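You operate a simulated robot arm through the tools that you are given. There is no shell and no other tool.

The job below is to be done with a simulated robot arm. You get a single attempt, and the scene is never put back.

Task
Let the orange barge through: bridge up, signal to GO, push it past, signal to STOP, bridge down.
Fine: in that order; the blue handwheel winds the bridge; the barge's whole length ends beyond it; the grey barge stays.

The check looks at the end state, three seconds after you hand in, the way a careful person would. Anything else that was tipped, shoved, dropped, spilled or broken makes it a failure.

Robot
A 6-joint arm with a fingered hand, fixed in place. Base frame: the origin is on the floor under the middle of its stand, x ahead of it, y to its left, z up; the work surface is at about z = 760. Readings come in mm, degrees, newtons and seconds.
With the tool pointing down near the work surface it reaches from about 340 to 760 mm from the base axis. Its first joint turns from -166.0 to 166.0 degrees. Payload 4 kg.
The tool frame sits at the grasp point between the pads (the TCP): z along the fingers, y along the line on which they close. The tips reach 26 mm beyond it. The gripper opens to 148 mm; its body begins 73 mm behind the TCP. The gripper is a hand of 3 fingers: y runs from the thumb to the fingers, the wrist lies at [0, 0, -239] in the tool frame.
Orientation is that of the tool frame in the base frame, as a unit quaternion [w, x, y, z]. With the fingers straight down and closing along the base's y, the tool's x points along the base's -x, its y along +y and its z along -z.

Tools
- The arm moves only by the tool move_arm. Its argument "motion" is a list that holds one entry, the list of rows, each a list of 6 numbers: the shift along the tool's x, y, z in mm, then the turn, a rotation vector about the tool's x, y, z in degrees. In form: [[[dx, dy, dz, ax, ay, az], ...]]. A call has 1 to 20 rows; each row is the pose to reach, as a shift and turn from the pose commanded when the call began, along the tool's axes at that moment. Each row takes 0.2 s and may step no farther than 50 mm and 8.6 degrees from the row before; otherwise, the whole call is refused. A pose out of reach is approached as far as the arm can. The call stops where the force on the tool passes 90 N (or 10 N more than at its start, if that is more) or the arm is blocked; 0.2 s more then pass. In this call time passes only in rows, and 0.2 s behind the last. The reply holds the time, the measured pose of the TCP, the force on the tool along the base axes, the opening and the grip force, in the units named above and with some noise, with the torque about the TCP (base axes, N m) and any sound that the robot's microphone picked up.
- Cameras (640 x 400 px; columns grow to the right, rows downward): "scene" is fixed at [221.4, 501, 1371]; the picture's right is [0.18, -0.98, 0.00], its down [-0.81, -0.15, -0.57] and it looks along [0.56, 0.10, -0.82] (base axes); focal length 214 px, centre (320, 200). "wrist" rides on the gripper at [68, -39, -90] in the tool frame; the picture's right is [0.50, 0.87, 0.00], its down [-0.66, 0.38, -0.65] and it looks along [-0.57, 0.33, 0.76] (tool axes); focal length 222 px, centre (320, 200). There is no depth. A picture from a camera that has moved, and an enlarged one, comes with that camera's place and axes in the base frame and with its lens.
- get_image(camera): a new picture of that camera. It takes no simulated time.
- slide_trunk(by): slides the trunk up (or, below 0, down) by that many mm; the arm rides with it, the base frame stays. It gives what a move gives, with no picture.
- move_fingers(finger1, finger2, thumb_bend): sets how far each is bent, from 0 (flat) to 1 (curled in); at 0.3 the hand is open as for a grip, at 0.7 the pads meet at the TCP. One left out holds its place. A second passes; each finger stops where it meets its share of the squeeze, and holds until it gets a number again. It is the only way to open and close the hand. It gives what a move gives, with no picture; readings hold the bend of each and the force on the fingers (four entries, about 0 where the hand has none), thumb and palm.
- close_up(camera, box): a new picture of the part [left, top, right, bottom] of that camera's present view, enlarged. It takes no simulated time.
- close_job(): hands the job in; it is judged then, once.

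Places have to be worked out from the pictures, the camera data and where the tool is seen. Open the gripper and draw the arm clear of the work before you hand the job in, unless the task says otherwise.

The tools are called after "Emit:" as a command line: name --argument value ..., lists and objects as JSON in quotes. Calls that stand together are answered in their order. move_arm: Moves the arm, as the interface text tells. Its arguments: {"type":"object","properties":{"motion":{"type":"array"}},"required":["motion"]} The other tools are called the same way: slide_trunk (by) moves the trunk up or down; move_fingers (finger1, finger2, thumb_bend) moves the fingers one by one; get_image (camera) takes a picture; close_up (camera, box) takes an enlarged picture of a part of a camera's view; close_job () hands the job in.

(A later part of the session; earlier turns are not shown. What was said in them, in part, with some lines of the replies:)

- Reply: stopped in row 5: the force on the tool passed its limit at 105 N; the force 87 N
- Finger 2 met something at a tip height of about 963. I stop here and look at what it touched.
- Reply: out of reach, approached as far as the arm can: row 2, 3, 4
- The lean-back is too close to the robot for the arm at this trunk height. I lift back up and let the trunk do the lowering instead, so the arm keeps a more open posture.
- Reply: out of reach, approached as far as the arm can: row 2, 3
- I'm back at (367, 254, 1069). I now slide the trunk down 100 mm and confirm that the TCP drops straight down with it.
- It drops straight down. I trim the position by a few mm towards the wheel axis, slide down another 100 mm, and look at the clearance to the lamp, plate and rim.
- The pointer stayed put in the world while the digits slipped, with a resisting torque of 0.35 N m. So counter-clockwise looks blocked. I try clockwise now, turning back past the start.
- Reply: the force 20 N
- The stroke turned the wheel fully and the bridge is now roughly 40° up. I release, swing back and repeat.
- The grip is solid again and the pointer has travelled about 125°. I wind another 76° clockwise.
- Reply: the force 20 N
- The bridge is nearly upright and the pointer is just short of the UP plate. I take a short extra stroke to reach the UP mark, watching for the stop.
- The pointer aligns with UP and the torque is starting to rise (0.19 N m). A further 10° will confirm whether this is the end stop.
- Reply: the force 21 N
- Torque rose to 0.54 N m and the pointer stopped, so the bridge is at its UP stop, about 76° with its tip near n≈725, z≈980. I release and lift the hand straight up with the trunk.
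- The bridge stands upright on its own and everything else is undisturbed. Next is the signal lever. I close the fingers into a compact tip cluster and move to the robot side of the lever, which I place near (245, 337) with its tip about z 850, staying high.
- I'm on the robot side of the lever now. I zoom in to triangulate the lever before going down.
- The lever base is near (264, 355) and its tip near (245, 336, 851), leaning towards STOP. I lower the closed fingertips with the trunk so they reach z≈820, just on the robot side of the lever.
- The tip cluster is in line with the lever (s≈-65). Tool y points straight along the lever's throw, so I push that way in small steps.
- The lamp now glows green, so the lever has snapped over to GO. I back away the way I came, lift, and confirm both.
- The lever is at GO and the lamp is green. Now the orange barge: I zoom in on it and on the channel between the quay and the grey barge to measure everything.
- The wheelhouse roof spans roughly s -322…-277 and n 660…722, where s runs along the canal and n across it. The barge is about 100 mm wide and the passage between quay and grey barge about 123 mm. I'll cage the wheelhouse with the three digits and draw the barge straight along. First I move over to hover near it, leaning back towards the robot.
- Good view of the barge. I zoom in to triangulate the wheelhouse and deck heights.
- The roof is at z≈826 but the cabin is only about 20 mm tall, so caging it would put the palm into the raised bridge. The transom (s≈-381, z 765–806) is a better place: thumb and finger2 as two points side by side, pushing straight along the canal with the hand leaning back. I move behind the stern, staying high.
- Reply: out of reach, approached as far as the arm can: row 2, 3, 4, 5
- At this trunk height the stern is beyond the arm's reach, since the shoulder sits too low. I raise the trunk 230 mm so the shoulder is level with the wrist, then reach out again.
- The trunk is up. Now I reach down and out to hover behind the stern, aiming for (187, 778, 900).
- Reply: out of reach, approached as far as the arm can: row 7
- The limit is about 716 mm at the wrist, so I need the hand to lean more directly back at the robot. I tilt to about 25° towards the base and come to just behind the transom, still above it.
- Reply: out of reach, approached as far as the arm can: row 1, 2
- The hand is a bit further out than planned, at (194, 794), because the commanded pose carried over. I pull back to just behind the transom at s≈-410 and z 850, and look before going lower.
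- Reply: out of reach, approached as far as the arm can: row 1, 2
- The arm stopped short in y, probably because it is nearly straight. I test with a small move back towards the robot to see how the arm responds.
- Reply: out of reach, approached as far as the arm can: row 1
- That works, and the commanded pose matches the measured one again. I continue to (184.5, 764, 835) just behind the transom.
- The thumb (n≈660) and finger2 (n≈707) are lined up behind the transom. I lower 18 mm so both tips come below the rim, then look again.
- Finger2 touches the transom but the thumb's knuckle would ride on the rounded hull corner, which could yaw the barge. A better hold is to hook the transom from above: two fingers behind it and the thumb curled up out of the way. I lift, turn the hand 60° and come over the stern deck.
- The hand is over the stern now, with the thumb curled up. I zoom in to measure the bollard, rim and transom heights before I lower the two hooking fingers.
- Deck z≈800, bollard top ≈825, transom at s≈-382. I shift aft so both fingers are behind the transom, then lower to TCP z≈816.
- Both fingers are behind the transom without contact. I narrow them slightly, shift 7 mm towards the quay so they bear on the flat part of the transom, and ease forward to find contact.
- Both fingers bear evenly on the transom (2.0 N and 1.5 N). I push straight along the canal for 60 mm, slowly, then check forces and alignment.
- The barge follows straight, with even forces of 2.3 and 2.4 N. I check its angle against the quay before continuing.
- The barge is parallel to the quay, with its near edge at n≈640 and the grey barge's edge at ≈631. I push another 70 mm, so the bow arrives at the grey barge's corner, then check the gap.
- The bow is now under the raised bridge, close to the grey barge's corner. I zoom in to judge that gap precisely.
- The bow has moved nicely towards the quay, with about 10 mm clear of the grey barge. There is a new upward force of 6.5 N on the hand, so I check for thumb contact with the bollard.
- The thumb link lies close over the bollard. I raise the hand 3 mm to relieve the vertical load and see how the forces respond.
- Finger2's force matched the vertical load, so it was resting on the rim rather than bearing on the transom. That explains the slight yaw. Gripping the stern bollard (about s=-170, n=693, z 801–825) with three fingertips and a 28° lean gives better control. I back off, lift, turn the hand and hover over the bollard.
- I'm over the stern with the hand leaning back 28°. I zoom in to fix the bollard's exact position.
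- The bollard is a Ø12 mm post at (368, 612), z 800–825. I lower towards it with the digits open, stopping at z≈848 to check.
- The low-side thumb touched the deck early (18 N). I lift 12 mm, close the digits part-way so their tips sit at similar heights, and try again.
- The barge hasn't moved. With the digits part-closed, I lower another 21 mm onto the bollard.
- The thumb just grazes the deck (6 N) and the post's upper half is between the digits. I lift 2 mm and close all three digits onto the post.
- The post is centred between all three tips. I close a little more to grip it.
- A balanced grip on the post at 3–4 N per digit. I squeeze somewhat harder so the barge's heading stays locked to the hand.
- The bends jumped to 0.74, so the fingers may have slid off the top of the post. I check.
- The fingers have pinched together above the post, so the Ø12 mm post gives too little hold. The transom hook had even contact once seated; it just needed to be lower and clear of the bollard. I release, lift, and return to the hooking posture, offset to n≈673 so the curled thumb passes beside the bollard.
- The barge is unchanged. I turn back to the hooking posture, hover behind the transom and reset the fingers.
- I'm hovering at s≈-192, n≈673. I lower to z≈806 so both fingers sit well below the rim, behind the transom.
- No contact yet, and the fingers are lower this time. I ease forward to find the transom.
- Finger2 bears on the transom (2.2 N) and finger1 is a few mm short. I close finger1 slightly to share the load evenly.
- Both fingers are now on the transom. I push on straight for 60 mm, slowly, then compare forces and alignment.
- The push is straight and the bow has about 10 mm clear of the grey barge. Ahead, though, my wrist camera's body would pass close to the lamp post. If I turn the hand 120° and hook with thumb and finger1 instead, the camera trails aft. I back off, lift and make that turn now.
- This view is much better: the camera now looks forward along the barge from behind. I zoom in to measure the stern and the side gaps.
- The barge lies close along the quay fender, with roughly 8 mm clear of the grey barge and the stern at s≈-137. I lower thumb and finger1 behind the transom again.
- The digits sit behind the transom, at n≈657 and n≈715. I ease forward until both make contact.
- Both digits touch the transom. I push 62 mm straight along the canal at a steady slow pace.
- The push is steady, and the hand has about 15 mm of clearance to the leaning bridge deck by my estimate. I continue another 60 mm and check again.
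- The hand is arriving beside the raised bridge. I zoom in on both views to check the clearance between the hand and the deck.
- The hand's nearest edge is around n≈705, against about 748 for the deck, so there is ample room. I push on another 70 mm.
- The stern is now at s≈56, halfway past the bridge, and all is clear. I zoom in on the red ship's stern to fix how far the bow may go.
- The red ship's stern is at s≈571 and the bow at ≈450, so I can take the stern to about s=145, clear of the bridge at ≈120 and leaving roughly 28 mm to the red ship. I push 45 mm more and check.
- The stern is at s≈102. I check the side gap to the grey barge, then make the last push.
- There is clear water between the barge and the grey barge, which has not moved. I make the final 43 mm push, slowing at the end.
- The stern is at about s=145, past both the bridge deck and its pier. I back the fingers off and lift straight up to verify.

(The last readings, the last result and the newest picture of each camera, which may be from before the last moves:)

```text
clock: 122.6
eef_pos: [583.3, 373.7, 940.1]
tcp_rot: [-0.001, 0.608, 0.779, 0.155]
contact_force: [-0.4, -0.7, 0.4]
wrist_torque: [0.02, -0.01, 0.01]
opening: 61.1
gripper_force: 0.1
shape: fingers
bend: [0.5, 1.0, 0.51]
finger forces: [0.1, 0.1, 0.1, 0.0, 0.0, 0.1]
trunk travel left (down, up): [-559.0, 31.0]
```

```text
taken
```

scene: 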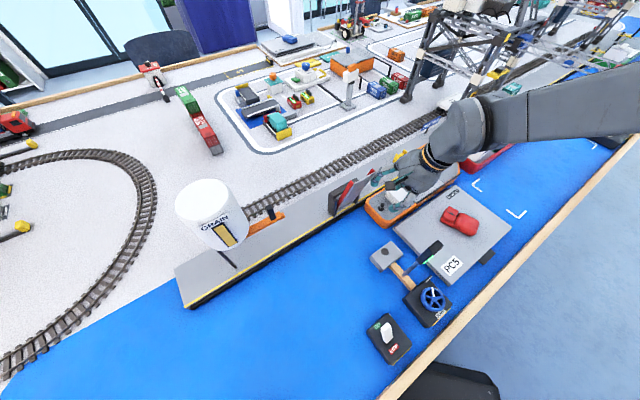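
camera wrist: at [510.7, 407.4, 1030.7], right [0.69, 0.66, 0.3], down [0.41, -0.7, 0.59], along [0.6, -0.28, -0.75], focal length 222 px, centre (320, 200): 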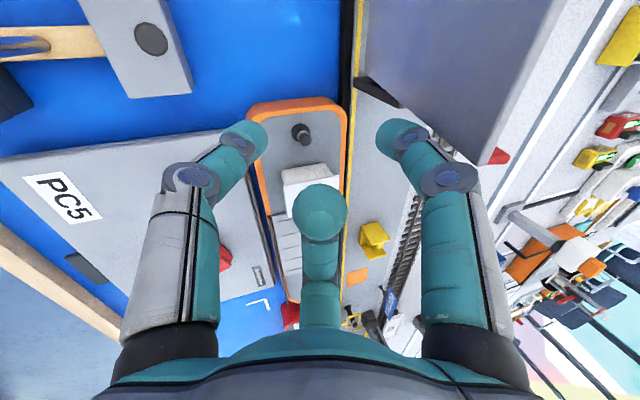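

The barge sits beyond the bridge. Before going on, I close the fingers and draw the hand away from the bridge, then back along the canal towards the signal lever, keeping high and away from the lamp.

Emit:
move_fingers --finger1 0.7 --finger2 0.7 --thumb_bend 0.7

Emit:
move_arm --motion '[[[-14, -23.5, -8.7, 0, 0, 0], [-27.7, -46.7, -17.4, 0, 0, 0], [8.5, -68.8, -15.7, 0, 0, 0], [44.7, -90.9, -14, 0, 0, 0], [80.9, -113, -12.3, 0, 0, 0], [117, -135, -10.6, 0, 0, 0], [153.2, -157, -8.9, 0, 0, 0]]]'

Emit:
get_image --camera "scene"

Emit:
get_image --camera "wrist"

```text
clock: 123.6
eef_pos: [583.7, 374.4, 940.2]
tcp_rot: [-0.002, 0.608, 0.779, 0.155]
contact_force: [0.0, 0.3, 0.2]
wrist_torque: [-0.01, 0.01, 0.02]
opening: 0.7
gripper_force: 0.1
shape: fingers
bend: [0.69, 0.7, 0.7]
finger forces: [0.0, 0.0, 0.0, 0.0, 0.1, 0.0]
trunk travel left (down, up): [-559.0, 31.0]
```

```text
clock: 125.2
eef_pos: [394.2, 483.2, 939.9]
tcp_rot: [-0.002, 0.608, 0.778, 0.156]
contact_force: [-0.6, 0.0, 0.4]
wrist_torque: [-0.01, 0.03, 0.02]
opening: 0.6
gripper_force: 0.1
shape: fingers
bend: [0.69, 0.7, 0.7]
finger forces: [0.0, 0.1, 0.0, 0.0, 0.0, 0.1]
trunk travel left (down, up): [-559.0, 31.0]
```

```text
taken
```

scene: 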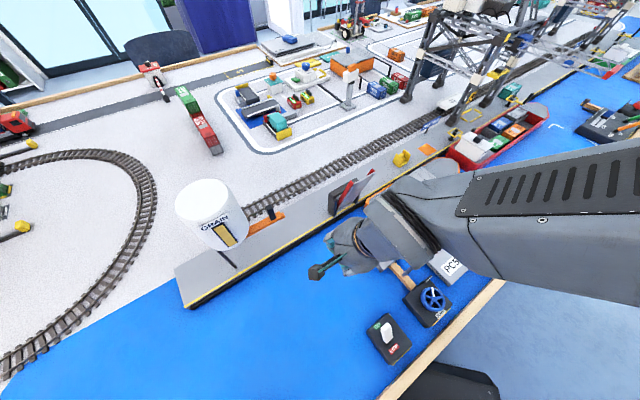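

```text
taken
camera wrist: at [320.7, 517.5, 1031.0], right [0.69, 0.66, 0.3], down [0.41, -0.7, 0.59], along [0.6, -0.28, -0.75], focal length 222 px, centre (320, 200)
```

wrist: 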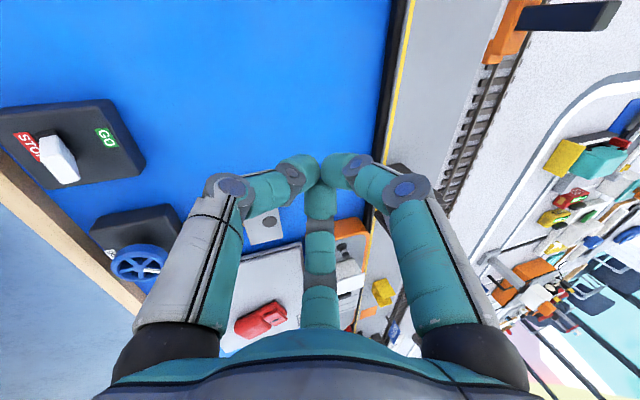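

I'm beside the lever now, on the water side. I bring the closed hand upright and move to n≈510, still high.

Emit:
move_arm --motion '[[[-10.7, -18.5, -5.8, 3.4, -1.4, -5.9], [-21.4, -37, -11.5, 6.8, -2.7, -11.9], [-32, -55.5, -17.3, 10.1, -4.1, -17.8], [-42.7, -74, -23, 13.5, -5.4, -23.8], [-53.4, -92.5, -28.8, 16.9, -6.8, -29.7]]]'

Emit:
get_image --camera "scene"

Emit:
get_image --camera "wrist"

```text
clock: 126.4
eef_pos: [313.1, 406.8, 935.8]
tcp_rot: [-0.005, 0.391, 0.921, 0.0]
contact_force: [0.4, -0.4, -0.3]
wrist_torque: [0.04, 0.01, 0.02]
opening: 0.6
gripper_force: 0.0
shape: fingers
bend: [0.69, 0.7, 0.7]
finger forces: [0.0, 0.0, 0.0, 0.0, 0.1, 0.1]
trunk travel left (down, up): [-559.0, 31.0]
```

```text
taken
```

scene: 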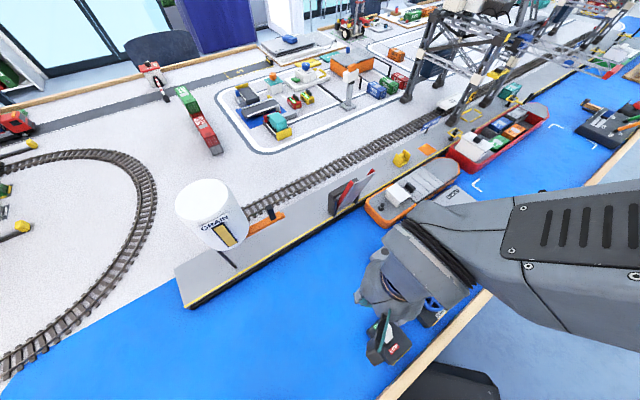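

```text
taken
camera wrist: at [238.5, 427.0, 1027.4], right [0.27, 0.96, 0.0], down [0.73, -0.21, 0.65], along [0.62, -0.18, -0.76], focal length 222 px, centre (320, 200)
```

wrist: 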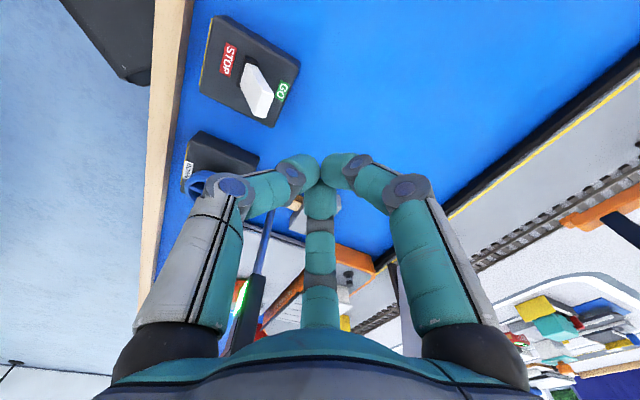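

The barge is fully in view now, so I check where it lies relative to the bridge, the grey barge and the red ship before touching the lever.

Emit:
close_up --camera "scene" --box '[320, 130, 480, 250]'

Emit:
close_up --camera "scene" --box '[330, 170, 410, 240]'

Emit:
close_up --camera "wrist" --box '[190, 0, 330, 140]'

```text
3.33 times, centred on (400, 190) of scene
camera zoom: at [221.4, 501.0, 1371.0], right [0.18, -0.98, 0.0], down [-0.81, -0.15, -0.57], along [0.56, 0.1, -0.82], focal length 715 px, centre (53, 233)
```

zoom: 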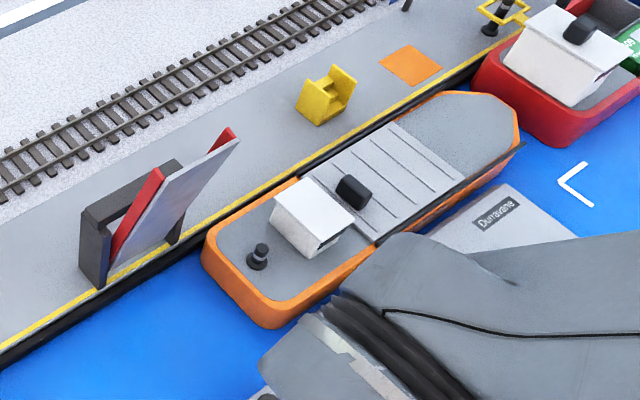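

```text
5.71 times, centred on (370, 205) of scene
camera zoom: at [221.4, 501.0, 1371.0], right [0.18, -0.98, 0.0], down [-0.81, -0.15, -0.57], along [0.56, 0.1, -0.82], focal length 1226 px, centre (34, 171)
```

zoom: 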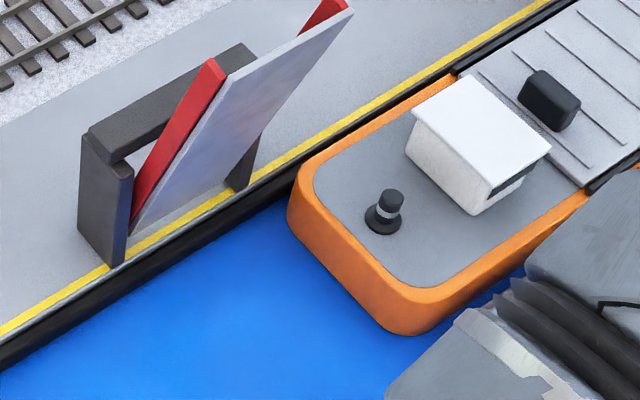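

```text
2.86 times, centred on (260, 70) of wrist
camera zoom: at [238.5, 427.0, 1027.4], right [0.27, 0.96, 0.0], down [0.73, -0.21, 0.65], along [0.62, -0.18, -0.76], focal length 635 px, centre (491, 571)
```

zoom: 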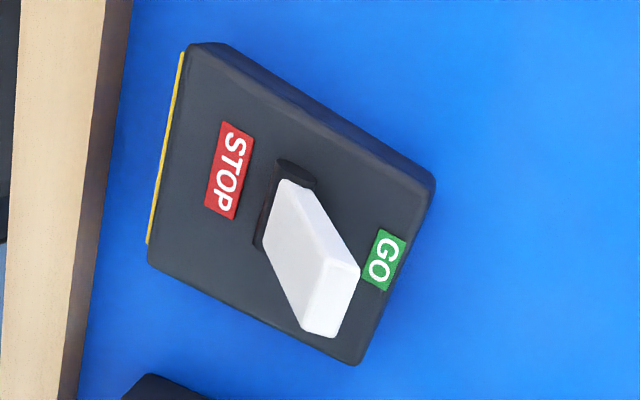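

The stern is at s≈142, clear of the bridge portal at about 127 and the deck at 117. I take a closer look at the bow and the red ship to be sure there is open water between them.

Emit:
close_up --camera "scene" --box '[425, 135, 485, 185]'

```text
8.00 times, centred on (455, 160) of scene
camera zoom: at [221.4, 501.0, 1371.0], right [0.18, -0.98, 0.0], down [-0.81, -0.15, -0.57], along [0.56, 0.1, -0.82], focal length 1716 px, centre (-760, 520)
```

zoom: 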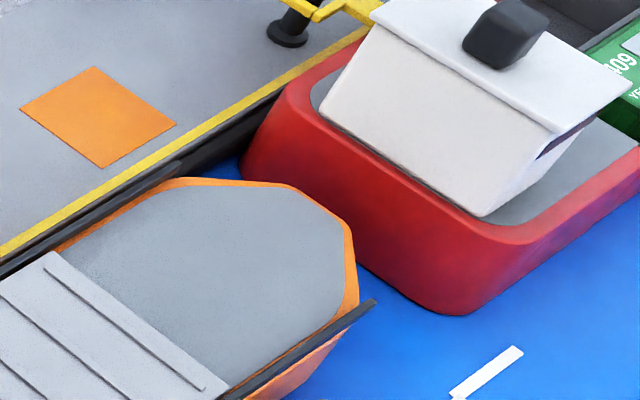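

There is about 30 mm of open water ahead of the bow. Now the signal: the lever tip is at about (279, 370, 851). I lower the closed fingertips on its water side.

Emit:
move_arm --motion '[[[-0.6, 0, 30, 0, 0, 0], [-1.2, 0, 60, 0, 0, 0], [-1.8, 0, 89, 0, 0, 0]]]'

Emit:
get_image --camera "wrist"

Emit:
close_up --camera "scene" --box '[340, 220, 500, 390]'

```text
clock: 127.2
eef_pos: [314.1, 405.6, 846.8]
tcp_rot: [-0.004, 0.391, 0.92, 0.001]
contact_force: [-0.4, 0.6, 0.1]
wrist_torque: [-0.01, -0.01, -0.01]
opening: 1.0
gripper_force: 0.0
shape: fingers
bend: [0.69, 0.7, 0.7]
finger forces: [0.0, 0.0, 0.0, 0.0, 0.1, 0.0]
trunk travel left (down, up): [-559.0, 31.0]
```

```text
taken
camera wrist: at [239.8, 426.2, 938.1], right [0.28, 0.96, 0.0], down [0.73, -0.21, 0.65], along [0.62, -0.18, -0.76], focal length 222 px, centre (320, 200)
```

wrist: 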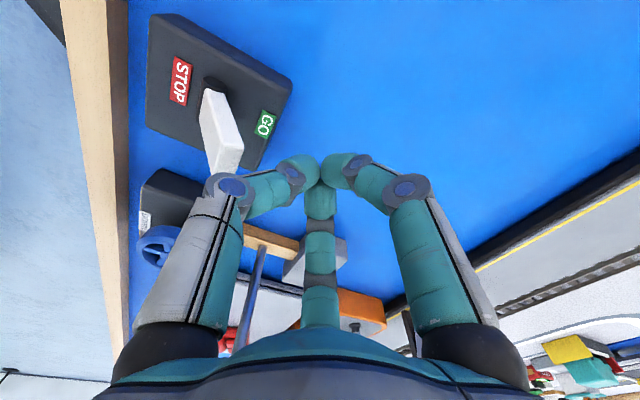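

```text
2.35 times, centred on (420, 305) of scene
camera zoom: at [221.4, 501.0, 1371.0], right [0.18, -0.98, 0.0], down [-0.81, -0.15, -0.57], along [0.56, 0.1, -0.82], focal length 505 px, centre (85, -47)
```

zoom: 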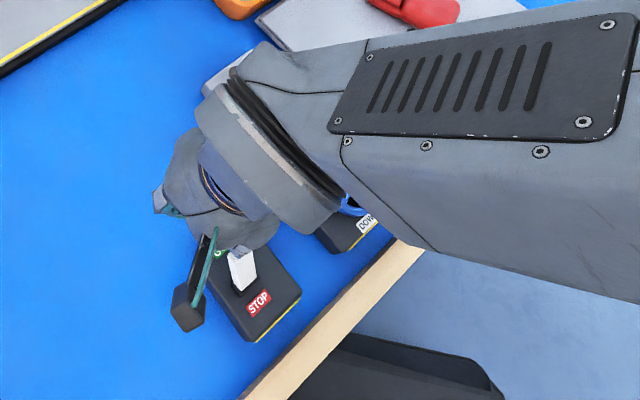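

The thumb's outer side is right at the lever. I push in -n in small steps and watch for the lamp to change.

Emit:
move_arm --motion '[[[0, -8, 0, 0, 0, 0], [0, -16, 0, 0, 0, 0], [0, -24, 0, 0, 0, 0], [0, -32, 0, 0, 0, 0], [0, -38, 0, 0, 0, 0]]]'

Emit:
get_image --camera "wrist"

Emit:
close_up --camera "scene" --box '[340, 220, 500, 390]'

```text
clock: 128.4
eef_pos: [286.7, 379.3, 846.1]
tcp_rot: [-0.005, 0.391, 0.921, 0.0]
contact_force: [0.8, 0.1, 0.0]
wrist_torque: [-0.01, 0.02, 0.0]
opening: 0.0
gripper_force: 0.1
shape: fingers
bend: [0.69, 0.69, 0.7]
finger forces: [0.0, 0.0, 0.0, 0.1, 0.0, 0.0]
trunk travel left (down, up): [-559.0, 31.0]
```

```text
taken
camera wrist: at [212.0, 399.2, 937.6], right [0.28, 0.96, 0.0], down [0.73, -0.21, 0.65], along [0.62, -0.18, -0.76], focal length 222 px, centre (320, 200)
```

wrist: 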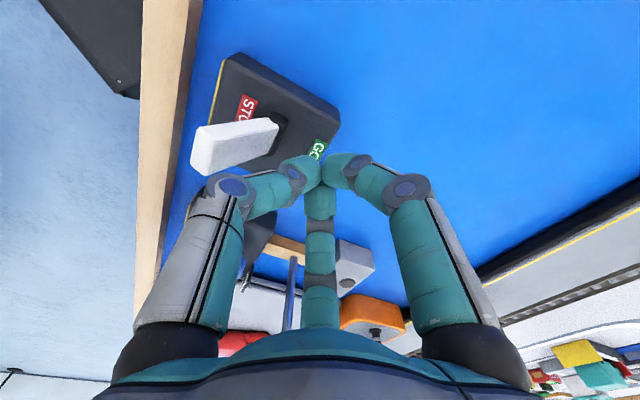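

```text
2.35 times, centred on (420, 305) of scene
camera zoom: at [221.4, 501.0, 1371.0], right [0.18, -0.98, 0.0], down [-0.81, -0.15, -0.57], along [0.56, 0.1, -0.82], focal length 505 px, centre (85, -47)
```

zoom: 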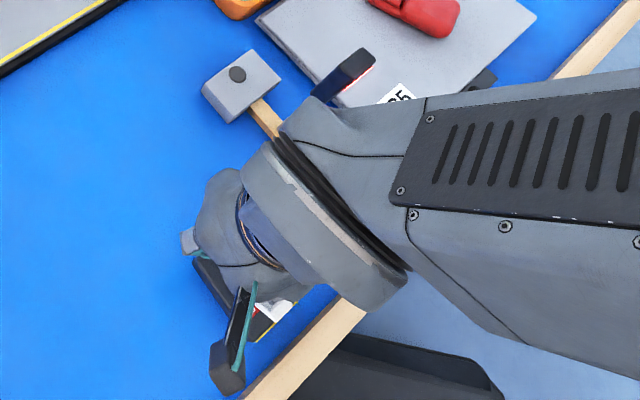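

The lamp is red again and the lever is over at STOP. I back off towards the water, lift, and confirm.

Emit:
move_arm --motion '[[[0, 12, 0, 0, 0, 0], [0, 28, -10, 0, 0, 0], [0, 36, -50, 0, 0, 0], [0, 36, -95, 0, 0, 0], [0, 36, -140, 0, 0, 0], [0, 36, -180, 0, 0, 0]]]'

Emit:
get_image --camera "scene"

Emit:
get_image --camera "wrist"

```text
clock: 129.8
eef_pos: [314.2, 401.4, 1027.0]
tcp_rot: [-0.005, 0.391, 0.921, 0.0]
contact_force: [-0.2, -0.2, -0.6]
wrist_torque: [0.04, 0.02, 0.04]
opening: 0.0
gripper_force: 0.0
shape: fingers
bend: [0.69, 0.69, 0.7]
finger forces: [0.0, 0.0, 0.1, 0.0, 0.1, 0.1]
trunk travel left (down, up): [-559.0, 31.0]
```

```text
taken
```

scene: 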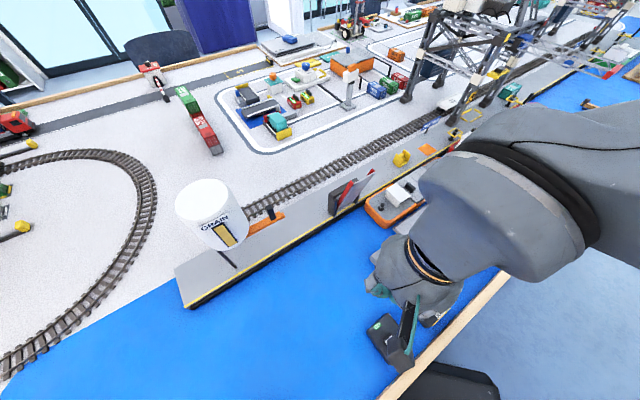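

```text
taken
camera wrist: at [239.4, 423.7, 1118.5], right [0.28, 0.96, 0.0], down [0.73, -0.21, 0.65], along [0.62, -0.18, -0.76], focal length 222 px, centre (320, 200)
```

wrist: 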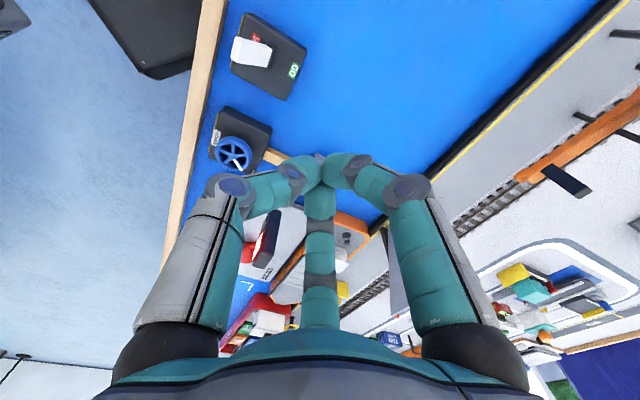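

The lever is at STOP and the lamp is red. Last step: wind the bridge down. I go back above the handwheel with the same grip posture as before, high up, and will lower with the trunk.

Emit:
move_arm --motion '[[[-24, -11.9, -15.4, -2.25, -0.73, 5.97], [-48.1, -23.9, -30.9, -4.5, -1.47, 11.93], [-72.1, -35.8, -46.3, -6.75, -2.2, 17.9], [-96.1, -47.7, -61.7, -9, -2.93, 23.87], [-120.2, -59.7, -77.2, -11.25, -3.67, 29.83], [-144.2, -71.6, -92.6, -13.5, -4.4, 35.8]]]'

Emit:
move_fingers --finger1 0.44 --finger2 1.0 --thumb_bend 0.44

Emit:
get_image --camera "scene"

Emit:
get_image --camera "wrist"

```text
clock: 131.2
eef_pos: [363.7, 248.9, 1118.5]
tcp_rot: [0.075, 0.651, 0.75, 0.09]
contact_force: [-0.3, -0.4, 0.8]
wrist_torque: [0.01, 0.0, -0.01]
opening: 0.1
gripper_force: 0.0
shape: fingers
bend: [0.69, 0.69, 0.7]
finger forces: [0.0, 0.0, 0.1, 0.0, 0.0, 0.2]
trunk travel left (down, up): [-559.0, 31.0]
```

```text
clock: 132.2
eef_pos: [364.0, 248.5, 1117.8]
tcp_rot: [0.076, 0.652, 0.749, 0.09]
contact_force: [-0.3, -0.6, 0.4]
wrist_torque: [-0.05, 0.02, -0.01]
opening: 81.4
gripper_force: 0.1
shape: fingers
bend: [0.44, 1.0, 0.44]
finger forces: [0.0, 0.0, 0.1, 0.1, 0.0, 0.0]
trunk travel left (down, up): [-559.0, 31.0]
```

```text
taken
```

scene: 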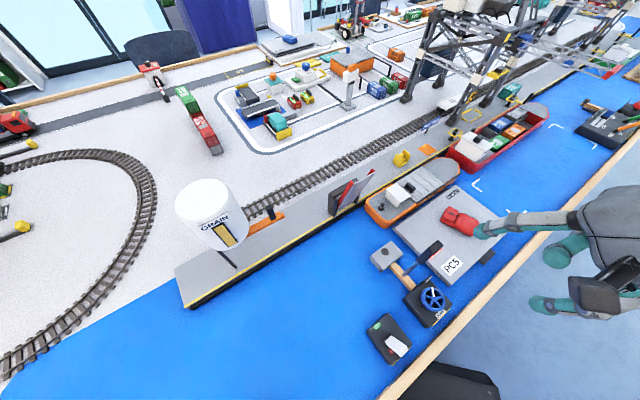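

```text
taken
camera wrist: at [295.0, 306.7, 1198.0], right [0.76, 0.61, 0.2], down [0.31, -0.62, 0.72], along [0.57, -0.49, -0.66], focal length 222 px, centre (320, 200)
```

wrist: 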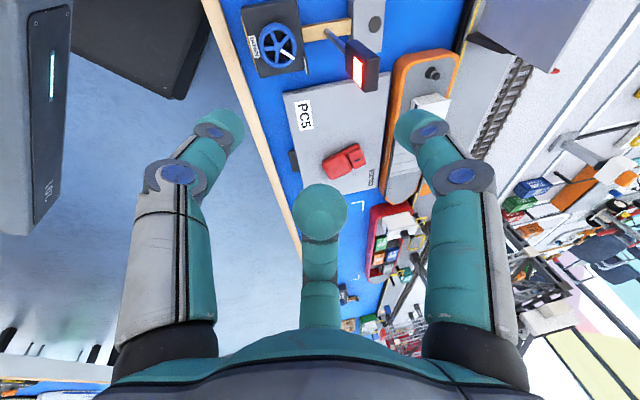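

Everything is in order: lamp red, barge beyond the bridge, grey barge in place. I trim 3 mm onto the wheel axis and slide the trunk down in stages.

Emit:
move_arm --motion '[[[1.7, -2.7, -0.7, 0, 0, 0]]]'

Emit:
slide_trunk --by -220

Emit:
get_image --camera "wrist"

Emit:
close_up --camera "scene" --box '[360, 220, 540, 370]'

```text
clock: 132.6
eef_pos: [359.4, 251.1, 1118.1]
tcp_rot: [0.075, 0.652, 0.749, 0.09]
contact_force: [0.6, 0.8, -0.4]
wrist_torque: [0.01, 0.03, -0.01]
opening: 81.5
gripper_force: 0.0
shape: fingers
bend: [0.44, 1.0, 0.44]
finger forces: [0.0, 0.1, 0.0, 0.1, 0.0, 0.1]
trunk travel left (down, up): [-559.0, 31.0]
```

```text
clock: 134.9
eef_pos: [360.2, 250.8, 897.4]
tcp_rot: [0.076, 0.652, 0.749, 0.091]
contact_force: [-0.3, 0.3, -0.1]
wrist_torque: [-0.02, 0.02, -0.02]
opening: 81.5
gripper_force: 0.1
shape: fingers
bend: [0.44, 1.0, 0.44]
finger forces: [0.0, 0.0, 0.1, 0.0, 0.0, 0.0]
trunk travel left (down, up): [-339.0, 251.0]
```

```text
taken
camera wrist: at [292.1, 308.3, 977.8], right [0.76, 0.61, 0.2], down [0.31, -0.62, 0.72], along [0.57, -0.49, -0.66], focal length 222 px, centre (320, 200)
```

wrist: 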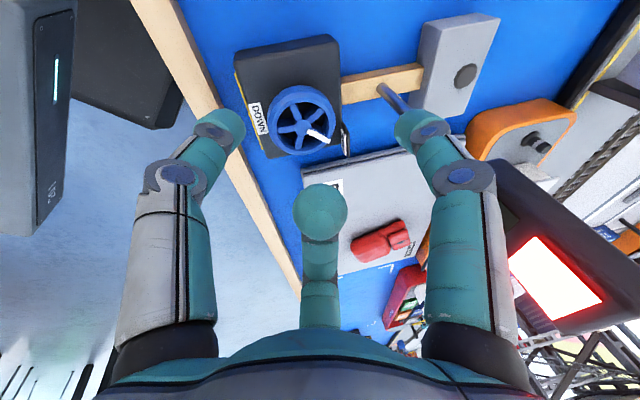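

```text
2.67 times, centred on (450, 295) of scene
camera zoom: at [221.4, 501.0, 1371.0], right [0.18, -0.98, 0.0], down [-0.81, -0.15, -0.57], along [0.56, 0.1, -0.82], focal length 572 px, centre (-27, -53)
```

zoom: 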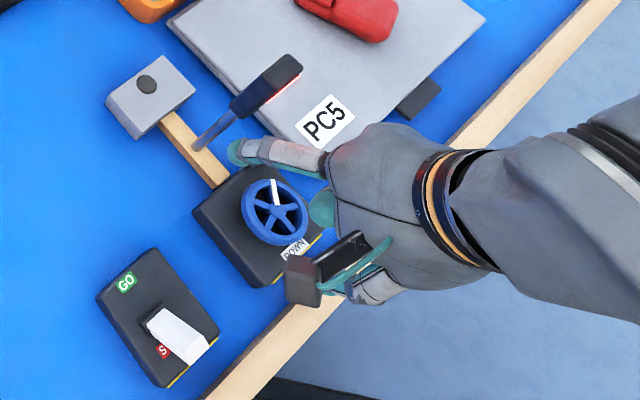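

It's clear on all sides. I slide down the last 59 mm to the gripping height.

Emit:
slide_trunk --by -59

Emit:
close_up --camera "wrist" --box '[170, 40, 420, 240]'

```text
clock: 135.9
eef_pos: [361.1, 250.6, 839.1]
tcp_rot: [0.075, 0.652, 0.749, 0.091]
contact_force: [0.0, -0.4, 0.5]
wrist_torque: [-0.01, -0.03, 0.01]
opening: 81.6
gripper_force: 0.0
shape: fingers
bend: [0.44, 1.0, 0.44]
finger forces: [0.1, 0.1, 0.0, 0.0, 0.0, 0.0]
trunk travel left (down, up): [-280.0, 310.0]
```

```text
2.00 times, centred on (295, 140) of wrist
camera zoom: at [292.1, 308.3, 918.8], right [0.76, 0.61, 0.2], down [0.31, -0.62, 0.72], along [0.57, -0.49, -0.66], focal length 444 px, centre (370, 320)
```

zoom: 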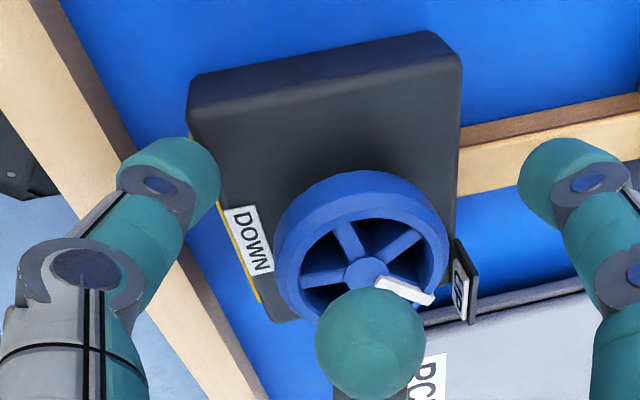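

Same picture as before the earlier strokes, with the pointer at UP. I grip the rim firmly and check the contact forces.

Emit:
move_fingers --finger1 0.74 --thumb_bend 0.7

```text
clock: 136.9
eef_pos: [359.8, 250.7, 839.4]
tcp_rot: [0.077, 0.652, 0.749, 0.09]
contact_force: [-16.3, 2.6, -3.8]
wrist_torque: [-0.01, 0.54, 0.14]
opening: 41.7
gripper_force: 17.0
shape: fingers
bend: [0.57, 1.0, 0.59]
finger forces: [10.3, 0.0, 0.0, 0.0, 21.9, 0.0]
trunk travel left (down, up): [-280.0, 310.0]
```

The grip matches the earlier strokes (10 N and 22 N). I turn 72° counter-clockwise around the wheel axis to lower the bridge.

Emit:
move_arm --motion '[[[-0.78, 0.05, 0, 0, 1.74, -6.99], [-1.54, 0.18, 0.05, 0, 3.48, -13.97], [-2.28, 0.43, 0.11, 0, 5.23, -20.96], [-2.99, 0.75, 0.19, 0, 6.97, -27.94], [-3.64, 1.14, 0.29, 0, 8.71, -34.93], [-4.24, 1.63, 0.41, 0, 10.45, -41.92], [-4.78, 2.18, 0.54, 0, 12.19, -48.9], [-5.23, 2.79, 0.7, 0, 13.93, -55.89], [-5.61, 3.45, 0.86, 0, 15.68, -62.88], [-5.9, 4.15, 1.04, 0, 17.42, -69.86]]]'

Emit:
close_up --camera "wrist" --box '[170, 40, 420, 240]'

Emit:
close_up --camera "scene" --box '[310, 120, 490, 340]'

```text
clock: 139.1
eef_pos: [365.3, 244.1, 838.3]
tcp_rot: [0.006, 0.085, 0.989, 0.122]
contact_force: [-13.4, -8.5, -3.1]
wrist_torque: [-0.34, 0.27, 0.11]
opening: 41.6
gripper_force: 14.7
shape: fingers
bend: [0.56, 1.0, 0.59]
finger forces: [13.1, 0.0, 0.0, 0.1, 16.8, 0.0]
trunk travel left (down, up): [-280.0, 310.0]
```

```text
2.00 times, centred on (295, 140) of wrist
camera zoom: at [288.4, 196.4, 918.3], right [-0.35, 0.91, 0.22], down [0.69, 0.09, 0.72], along [0.64, 0.4, -0.66], focal length 444 px, centre (370, 320)
```

zoom: 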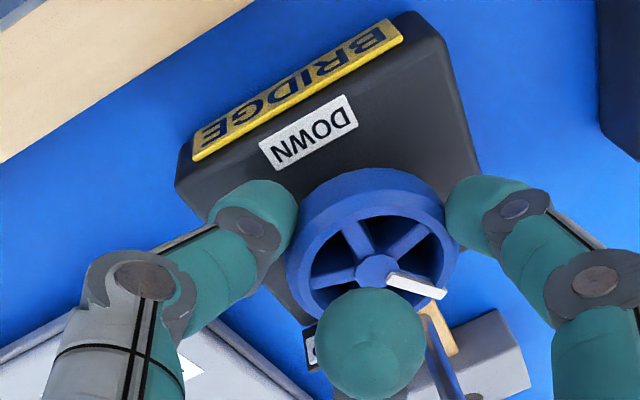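

```text
1.82 times, centred on (400, 230) of scene
camera zoom: at [221.4, 501.0, 1371.0], right [0.18, -0.98, 0.0], down [-0.81, -0.15, -0.57], along [0.56, 0.1, -0.82], focal length 390 px, centre (174, 146)
```

zoom: 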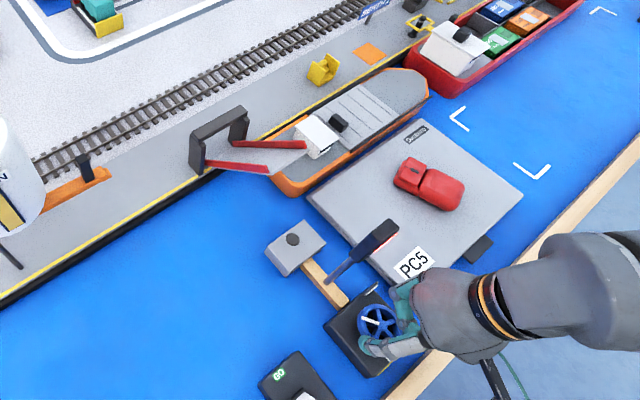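

The wheel turned with the hand, no slip, and the bridge is about half-way down, clear of the barge's stern. I release, swing back clockwise and regrip.

Emit:
move_fingers --finger1 0.47 --thumb_bend 0.46

Emit:
move_arm --motion '[[[0.78, 0.05, 0, 0, -1.74, 6.99], [1.54, 0.18, 0.05, 0, -3.48, 13.97], [2.28, 0.43, 0.11, 0, -5.23, 20.96], [2.99, 0.75, 0.19, 0, -6.97, 27.94], [3.64, 1.14, 0.29, 0, -8.71, 34.93], [4.24, 1.63, 0.41, 0, -10.45, 41.92], [4.78, 2.18, 0.54, 0, -12.19, 48.9], [5.23, 2.79, 0.7, 0, -13.93, 55.89], [5.61, 3.45, 0.86, 0, -15.68, 62.88], [5.9, 4.15, 1.04, 0, -17.42, 69.86]]]'

Emit:
move_fingers --finger1 0.74 --thumb_bend 0.7

Emit:
close_up --camera "wrist" --box '[170, 40, 420, 240]'

```text
clock: 140.1
eef_pos: [365.6, 244.5, 838.8]
tcp_rot: [0.005, 0.087, 0.989, 0.122]
contact_force: [-0.2, 0.2, 0.4]
wrist_torque: [0.0, -0.01, 0.0]
opening: 72.8
gripper_force: 0.1
shape: fingers
bend: [0.47, 1.0, 0.46]
finger forces: [0.0, 0.0, 0.1, 0.0, 0.0, 0.0]
trunk travel left (down, up): [-280.0, 310.0]
```

```text
clock: 142.3
eef_pos: [360.7, 250.1, 838.6]
tcp_rot: [0.076, 0.653, 0.748, 0.09]
contact_force: [0.3, 0.2, 0.3]
wrist_torque: [-0.02, 0.01, -0.02]
opening: 73.1
gripper_force: 0.0
shape: fingers
bend: [0.47, 1.0, 0.46]
finger forces: [0.0, 0.0, 0.0, 0.0, 0.0, 0.0]
trunk travel left (down, up): [-280.0, 310.0]
```

```text
clock: 143.3
eef_pos: [360.2, 250.7, 838.3]
tcp_rot: [0.076, 0.652, 0.749, 0.09]
contact_force: [-17.4, 6.9, -3.3]
wrist_torque: [0.1, 0.54, 0.02]
opening: 41.2
gripper_force: 15.9
shape: fingers
bend: [0.57, 1.0, 0.59]
finger forces: [10.7, 0.0, 0.1, 0.1, 21.5, 0.0]
trunk travel left (down, up): [-280.0, 310.0]
```

```text
2.00 times, centred on (295, 140) of wrist
camera zoom: at [290.9, 308.8, 918.5], right [0.76, 0.61, 0.2], down [0.31, -0.62, 0.72], along [0.57, -0.49, -0.66], focal length 444 px, centre (370, 320)
```

zoom: 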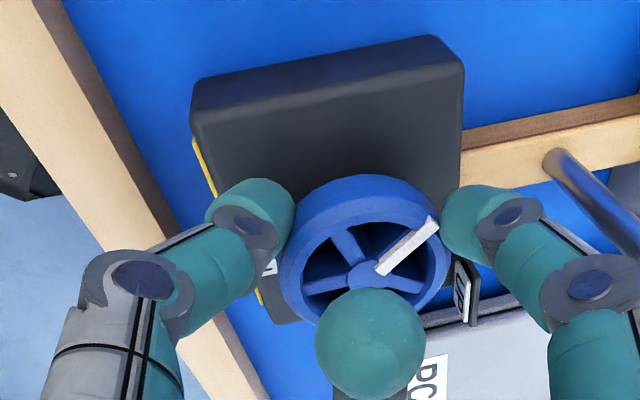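

The grip is solid again. Second lowering stroke: another 72° counter-clockwise.

Emit:
move_arm --motion '[[[-0.78, 0.05, 0, 0, 1.74, -6.99], [-1.54, 0.18, 0.05, 0, 3.48, -13.97], [-2.28, 0.43, 0.11, 0, 5.23, -20.96], [-2.99, 0.75, 0.19, 0, 6.97, -27.94], [-3.64, 1.14, 0.29, 0, 8.71, -34.93], [-4.24, 1.63, 0.41, 0, 10.45, -41.92], [-4.78, 2.18, 0.54, 0, 12.19, -48.9], [-5.23, 2.79, 0.7, 0, 13.93, -55.89], [-5.61, 3.45, 0.86, 0, 15.68, -62.88], [-5.9, 4.15, 1.04, 0, 17.42, -69.86]]]'

Emit:
close_up --camera "wrist" --box '[170, 40, 420, 240]'

Emit:
close_up --camera "scene" --box '[310, 120, 490, 340]'

```text
clock: 145.5
eef_pos: [364.7, 244.2, 839.2]
tcp_rot: [0.006, 0.086, 0.989, 0.122]
contact_force: [-13.7, -8.0, -4.5]
wrist_torque: [-0.29, 0.34, 0.06]
opening: 41.2
gripper_force: 14.7
shape: fingers
bend: [0.56, 1.0, 0.59]
finger forces: [13.2, 0.0, 0.1, 0.1, 16.3, 0.1]
trunk travel left (down, up): [-280.0, 310.0]
```

```text
2.00 times, centred on (295, 140) of wrist
camera zoom: at [288.6, 196.6, 918.5], right [-0.35, 0.91, 0.22], down [0.69, 0.09, 0.72], along [0.64, 0.4, -0.66], focal length 444 px, centre (370, 320)
```

zoom: 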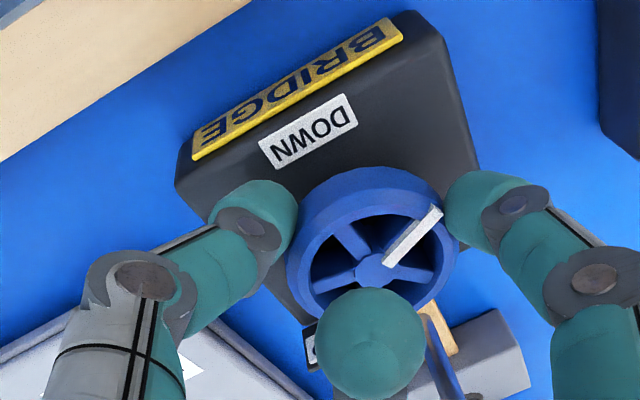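

```text
1.82 times, centred on (400, 230) of scene
camera zoom: at [221.4, 501.0, 1371.0], right [0.18, -0.98, 0.0], down [-0.81, -0.15, -0.57], along [0.56, 0.1, -0.82], focal length 390 px, centre (174, 146)
```

zoom: 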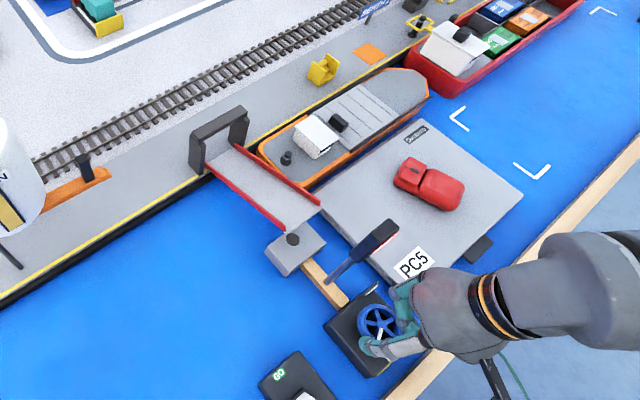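

The bridge is nearly down, about 20° to go. I regrip for the third stroke.

Emit:
move_fingers --finger1 0.47 --thumb_bend 0.46

Emit:
move_arm --motion '[[[0.78, 0.05, 0, 0, -1.74, 6.99], [1.54, 0.18, 0.05, 0, -3.48, 13.97], [2.28, 0.43, 0.11, 0, -5.23, 20.96], [2.99, 0.75, 0.19, 0, -6.97, 27.94], [3.64, 1.14, 0.29, 0, -8.71, 34.93], [4.24, 1.63, 0.41, 0, -10.45, 41.92], [4.78, 2.18, 0.54, 0, -12.19, 48.9], [5.23, 2.79, 0.7, 0, -13.93, 55.89], [5.61, 3.45, 0.86, 0, -15.68, 62.88], [5.9, 4.15, 1.04, 0, -17.42, 69.86]]]'

Emit:
move_fingers --finger1 0.74 --thumb_bend 0.7

Emit:
move_arm --motion '[[[-0.78, 0.05, 0, 0, 1.74, -6.99], [-1.54, 0.18, 0.05, 0, 3.48, -13.97], [-2.28, 0.43, 0.11, 0, 5.23, -20.96], [-2.99, 0.75, 0.19, 0, 6.97, -27.94], [-3.64, 1.14, 0.29, 0, 8.71, -34.93], [-4.24, 1.63, 0.41, 0, 10.45, -41.92], [-4.78, 2.18, 0.54, 0, 12.19, -48.9], [-5.23, 2.79, 0.7, 0, 13.93, -55.89]]]'

Emit:
close_up --camera "wrist" --box '[170, 40, 420, 240]'

Emit:
close_up --camera "scene" --box '[310, 160, 490, 340]'

```text
clock: 146.5
eef_pos: [366.3, 244.4, 839.0]
tcp_rot: [0.006, 0.087, 0.989, 0.123]
contact_force: [-0.1, 1.2, -0.5]
wrist_torque: [0.02, 0.01, 0.0]
opening: 73.1
gripper_force: 0.1
shape: fingers
bend: [0.47, 1.0, 0.46]
finger forces: [0.0, 0.0, 0.1, 0.1, 0.1, 0.1]
trunk travel left (down, up): [-280.0, 310.0]
```

```text
clock: 148.7
eef_pos: [361.4, 251.2, 838.4]
tcp_rot: [0.075, 0.653, 0.749, 0.09]
contact_force: [-0.5, -0.2, 0.2]
wrist_torque: [-0.03, 0.02, 0.0]
opening: 73.0
gripper_force: 0.0
shape: fingers
bend: [0.47, 1.0, 0.46]
finger forces: [0.0, 0.0, 0.1, 0.0, 0.0, 0.0]
trunk travel left (down, up): [-280.0, 310.0]
```

```text
clock: 149.7
eef_pos: [359.1, 251.4, 838.6]
tcp_rot: [0.076, 0.652, 0.749, 0.091]
contact_force: [-15.7, 5.9, -4.1]
wrist_torque: [0.05, 0.53, 0.01]
opening: 41.8
gripper_force: 16.1
shape: fingers
bend: [0.57, 1.0, 0.59]
finger forces: [10.6, 0.0, 0.1, 0.1, 21.7, 0.1]
trunk travel left (down, up): [-280.0, 310.0]
```

```text
clock: 151.5
eef_pos: [363.6, 244.8, 838.7]
tcp_rot: [0.021, 0.21, 0.97, 0.119]
contact_force: [-15.7, -4.3, -4.0]
wrist_torque: [-0.18, 0.34, 0.08]
opening: 41.9
gripper_force: 15.6
shape: fingers
bend: [0.56, 1.0, 0.59]
finger forces: [13.1, 0.0, 0.0, 0.0, 16.8, 0.0]
trunk travel left (down, up): [-280.0, 310.0]
```

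```text
2.00 times, centred on (295, 140) of wrist
camera zoom: at [277.5, 217.8, 918.9], right [-0.11, 0.97, 0.21], down [0.69, -0.08, 0.72], along [0.72, 0.23, -0.66], focal length 444 px, centre (370, 320)
```

zoom: 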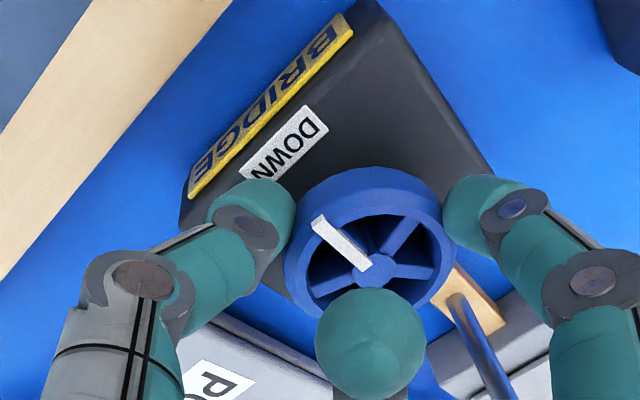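

```text
2.22 times, centred on (400, 250) of scene
camera zoom: at [221.4, 501.0, 1371.0], right [0.18, -0.98, 0.0], down [-0.81, -0.15, -0.57], along [0.56, 0.1, -0.82], focal length 477 px, centre (142, 89)
```

zoom: 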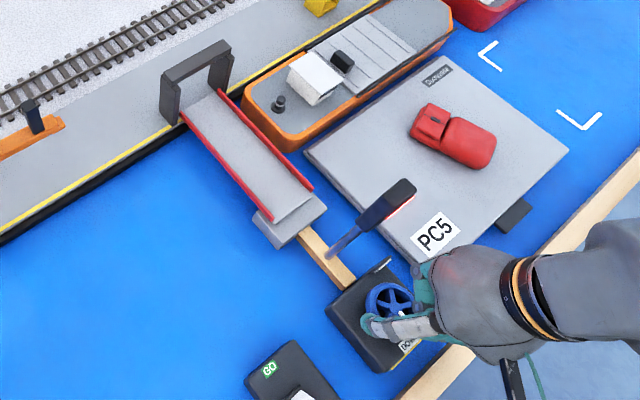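

The deck is almost on its pier and the torque is still low. I wind a little further, to the DOWN stop.

Emit:
move_arm --motion '[[[-0.5, 0, 0, 0, 1.21, -4.85], [-1.0, 0.1, 0, 0, 2.42, -9.7], [-1.54, 0.18, 0.05, 0, 3.48, -13.97]]]'

Emit:
close_up --camera "wrist" --box '[170, 40, 420, 240]'

Emit:
close_up --camera "scene" --box '[310, 160, 430, 290]'

```text
clock: 152.3
eef_pos: [364.6, 245.8, 839.6]
tcp_rot: [0.006, 0.086, 0.989, 0.123]
contact_force: [-22.6, -5.0, -6.8]
wrist_torque: [-0.41, 0.52, -0.36]
opening: 44.0
gripper_force: 15.7
shape: fingers
bend: [0.57, 1.0, 0.59]
finger forces: [11.7, 0.0, 0.1, 0.1, 18.9, 0.0]
trunk travel left (down, up): [-280.0, 310.0]
```

```text
2.00 times, centred on (295, 140) of wrist
camera zoom: at [287.5, 197.4, 918.9], right [-0.35, 0.91, 0.22], down [0.69, 0.09, 0.72], along [0.64, 0.4, -0.66], focal length 444 px, centre (370, 320)
```

zoom: 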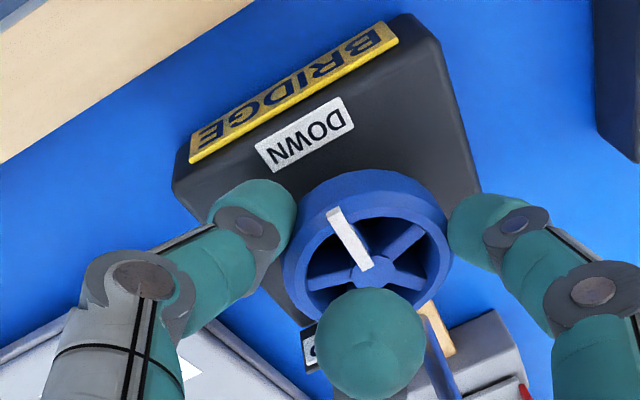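

```text
3.08 times, centred on (370, 225) of scene
camera zoom: at [221.4, 501.0, 1371.0], right [0.18, -0.98, 0.0], down [-0.81, -0.15, -0.57], along [0.56, 0.1, -0.82], focal length 660 px, centre (166, 123)
```

zoom: 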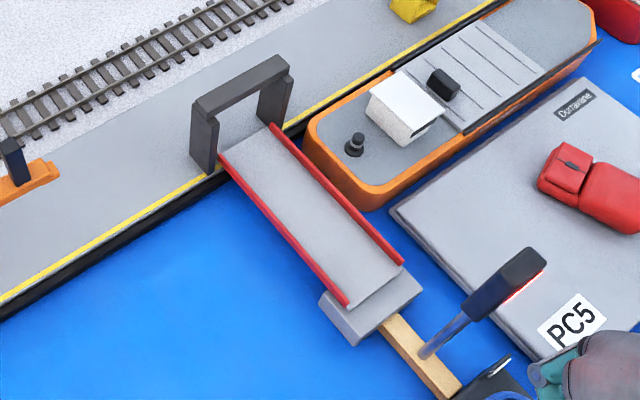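

The torque has reached -0.36 N m, the same as at the DOWN stop at the start, and the deck lies exactly where it began. I release, turn the open hand back away from the lamp, and lift with the trunk.

Emit:
move_fingers --finger1 0.45 --thumb_bend 0.45

Emit:
move_arm --motion '[[[0.86, 0.06, 0, 0, -1.94, 7.76], [1.71, 0.23, 0.06, 0, -3.87, 15.52], [2.52, 0.52, 0.13, 0, -5.81, 23.29], [3.29, 0.91, 0.23, 0, -7.74, 31.05], [3.99, 1.41, 0.35, 0, -9.68, 38.81]]]'

Emit:
slide_trunk --by 250

Emit:
get_image --camera "scene"

Emit:
get_image --camera "wrist"

```text
clock: 153.3
eef_pos: [365.7, 245.8, 839.3]
tcp_rot: [0.006, 0.087, 0.989, 0.122]
contact_force: [0.7, -0.8, 0.2]
wrist_torque: [-0.01, 0.02, 0.0]
opening: 78.4
gripper_force: 0.1
shape: fingers
bend: [0.45, 1.0, 0.45]
finger forces: [0.0, 0.0, 0.0, 0.1, 0.1, 0.1]
trunk travel left (down, up): [-280.0, 310.0]
```

```text
clock: 154.5
eef_pos: [361.4, 248.2, 839.6]
tcp_rot: [0.047, 0.42, 0.899, 0.111]
contact_force: [-0.6, 0.5, -0.3]
wrist_torque: [0.0, 0.0, -0.01]
opening: 78.2
gripper_force: 0.0
shape: fingers
bend: [0.45, 1.0, 0.45]
finger forces: [0.0, 0.0, 0.1, 0.0, 0.0, 0.1]
trunk travel left (down, up): [-280.0, 310.0]
```

```text
clock: 157.1
eef_pos: [362.5, 248.1, 1089.3]
tcp_rot: [0.046, 0.42, 0.9, 0.11]
contact_force: [-0.6, -0.6, 0.0]
wrist_torque: [-0.02, -0.02, -0.01]
opening: 78.3
gripper_force: 0.1
shape: fingers
bend: [0.45, 1.0, 0.45]
finger forces: [0.0, 0.0, 0.0, 0.1, 0.0, 0.0]
trunk travel left (down, up): [-530.0, 60.0]
```

```text
taken
```

scene: 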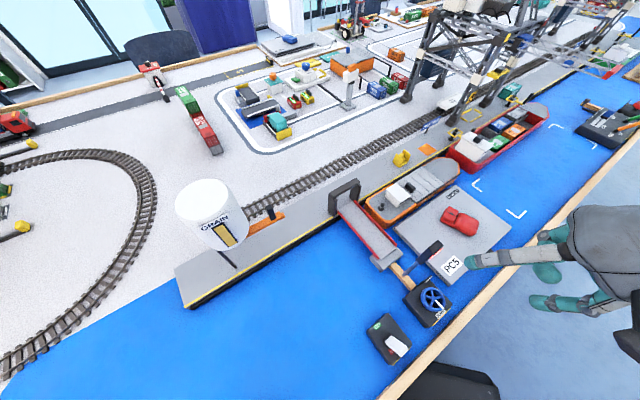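

```text
taken
camera wrist: at [273.3, 260.4, 1168.9], right [0.32, 0.92, 0.21], down [0.59, -0.37, 0.72], along [0.74, -0.11, -0.66], focal length 222 px, centre (320, 200)
```

wrist: 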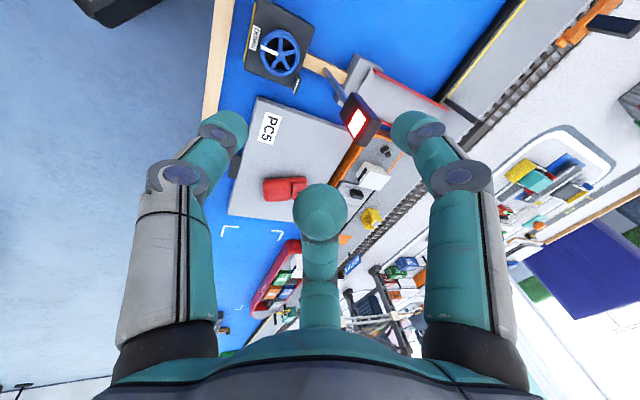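

The bridge is down, the lamp red, the barge past. I draw the arm clear of the work, open the hand, and inspect the whole scene.

Emit:
move_fingers --finger1 0.3 --finger2 0.3 --thumb_bend 0.3

Emit:
move_arm --motion '[[[0, -15, -30, 2, 0, 0], [0, -30, -55, 5, 0, 0], [0, -45, -80, 9, 0, 0], [0, -60, -90, 14, 0, 0]]]'

Emit:
close_up --camera "scene" --box '[320, 130, 480, 280]'

Emit:
close_up --camera "scene" --box '[350, 220, 490, 370]'

Emit:
get_image --camera "scene"

```text
clock: 158.1
eef_pos: [361.1, 247.5, 1087.8]
tcp_rot: [0.046, 0.419, 0.9, 0.11]
contact_force: [-0.1, 0.7, -0.2]
wrist_torque: [0.02, 0.01, 0.02]
opening: 126.8
gripper_force: 0.1
shape: fingers
bend: [0.3, 0.3, 0.3]
finger forces: [0.0, 0.0, 0.0, 0.0, 0.1, 0.0]
trunk travel left (down, up): [-530.0, 60.0]
```

```text
clock: 159.1
eef_pos: [301.5, 194.3, 1162.8]
tcp_rot: [-0.005, 0.422, 0.907, 0.0]
contact_force: [-0.4, 0.8, -0.5]
wrist_torque: [-0.03, 0.0, 0.0]
opening: 126.8
gripper_force: 0.1
shape: fingers
bend: [0.3, 0.3, 0.3]
finger forces: [0.0, 0.0, 0.1, 0.1, 0.0, 0.0]
trunk travel left (down, up): [-530.0, 60.0]
```

```text
2.67 times, centred on (400, 205) of scene
camera zoom: at [221.4, 501.0, 1371.0], right [0.18, -0.98, 0.0], down [-0.81, -0.15, -0.57], along [0.56, 0.1, -0.82], focal length 572 px, centre (107, 187)
```

zoom: 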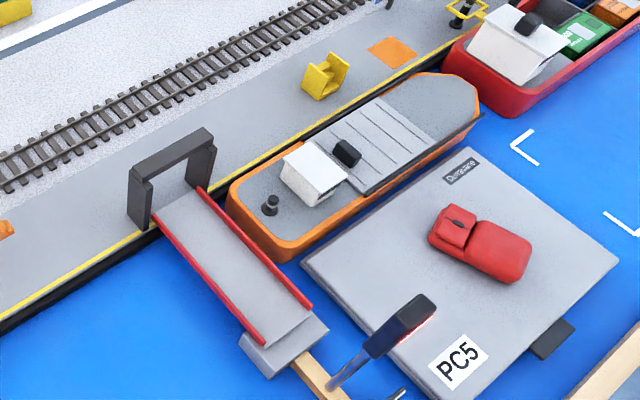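

```text
2.67 times, centred on (420, 295) of scene
camera zoom: at [221.4, 501.0, 1371.0], right [0.18, -0.98, 0.0], down [-0.81, -0.15, -0.57], along [0.56, 0.1, -0.82], focal length 572 px, centre (53, -53)
```

zoom: 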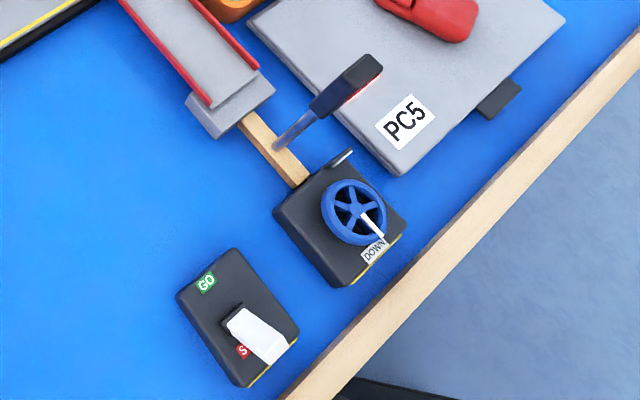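

```text
taken
```

scene: 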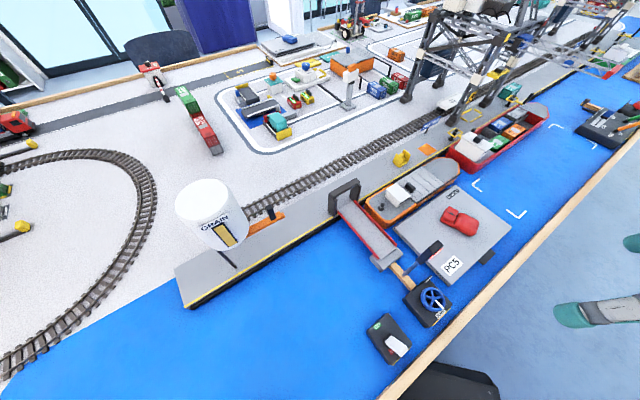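

Final check: the bridge is down with its pointer at DOWN, and the lever is at STOP with the lamp red. The orange barge lies wholly beyond the bridge with open water to the red ship, and the grey barge and everything else are where they started. The hand is open and clear of the work, so I hand the job in.

Emit:
close_job

```text
The job is handed in.
```

The job is handed in. The orange barge is through, and all five steps were done in the order you gave. I don't have the check's verdict, so what follows is from my last pictures and readings.

- **Bridge:** wound up with the blue handwheel, then back down to its stop. The deck lies where it was at the start, and the pointer is at DOWN.
- **Signal:** set to GO before the push and back to STOP after it. The lamp is red.
- **Orange barge:** its stern is about 25 mm past the bridge deck. I estimate about 30 mm of open water between its bow and the red ship.
- **Grey barge:** it matches its starting position in the pictures. The orange barge passed it with roughly 5–10 mm to spare.

**Contact at the start:** early on, one finger came down on top of the signal lamp with about 105 N before the arm stopped. The lamp looked unharmed and worked normally afterwards, through red, green and red again. A careful check might still look at it.

The hand is open and clear of the work.
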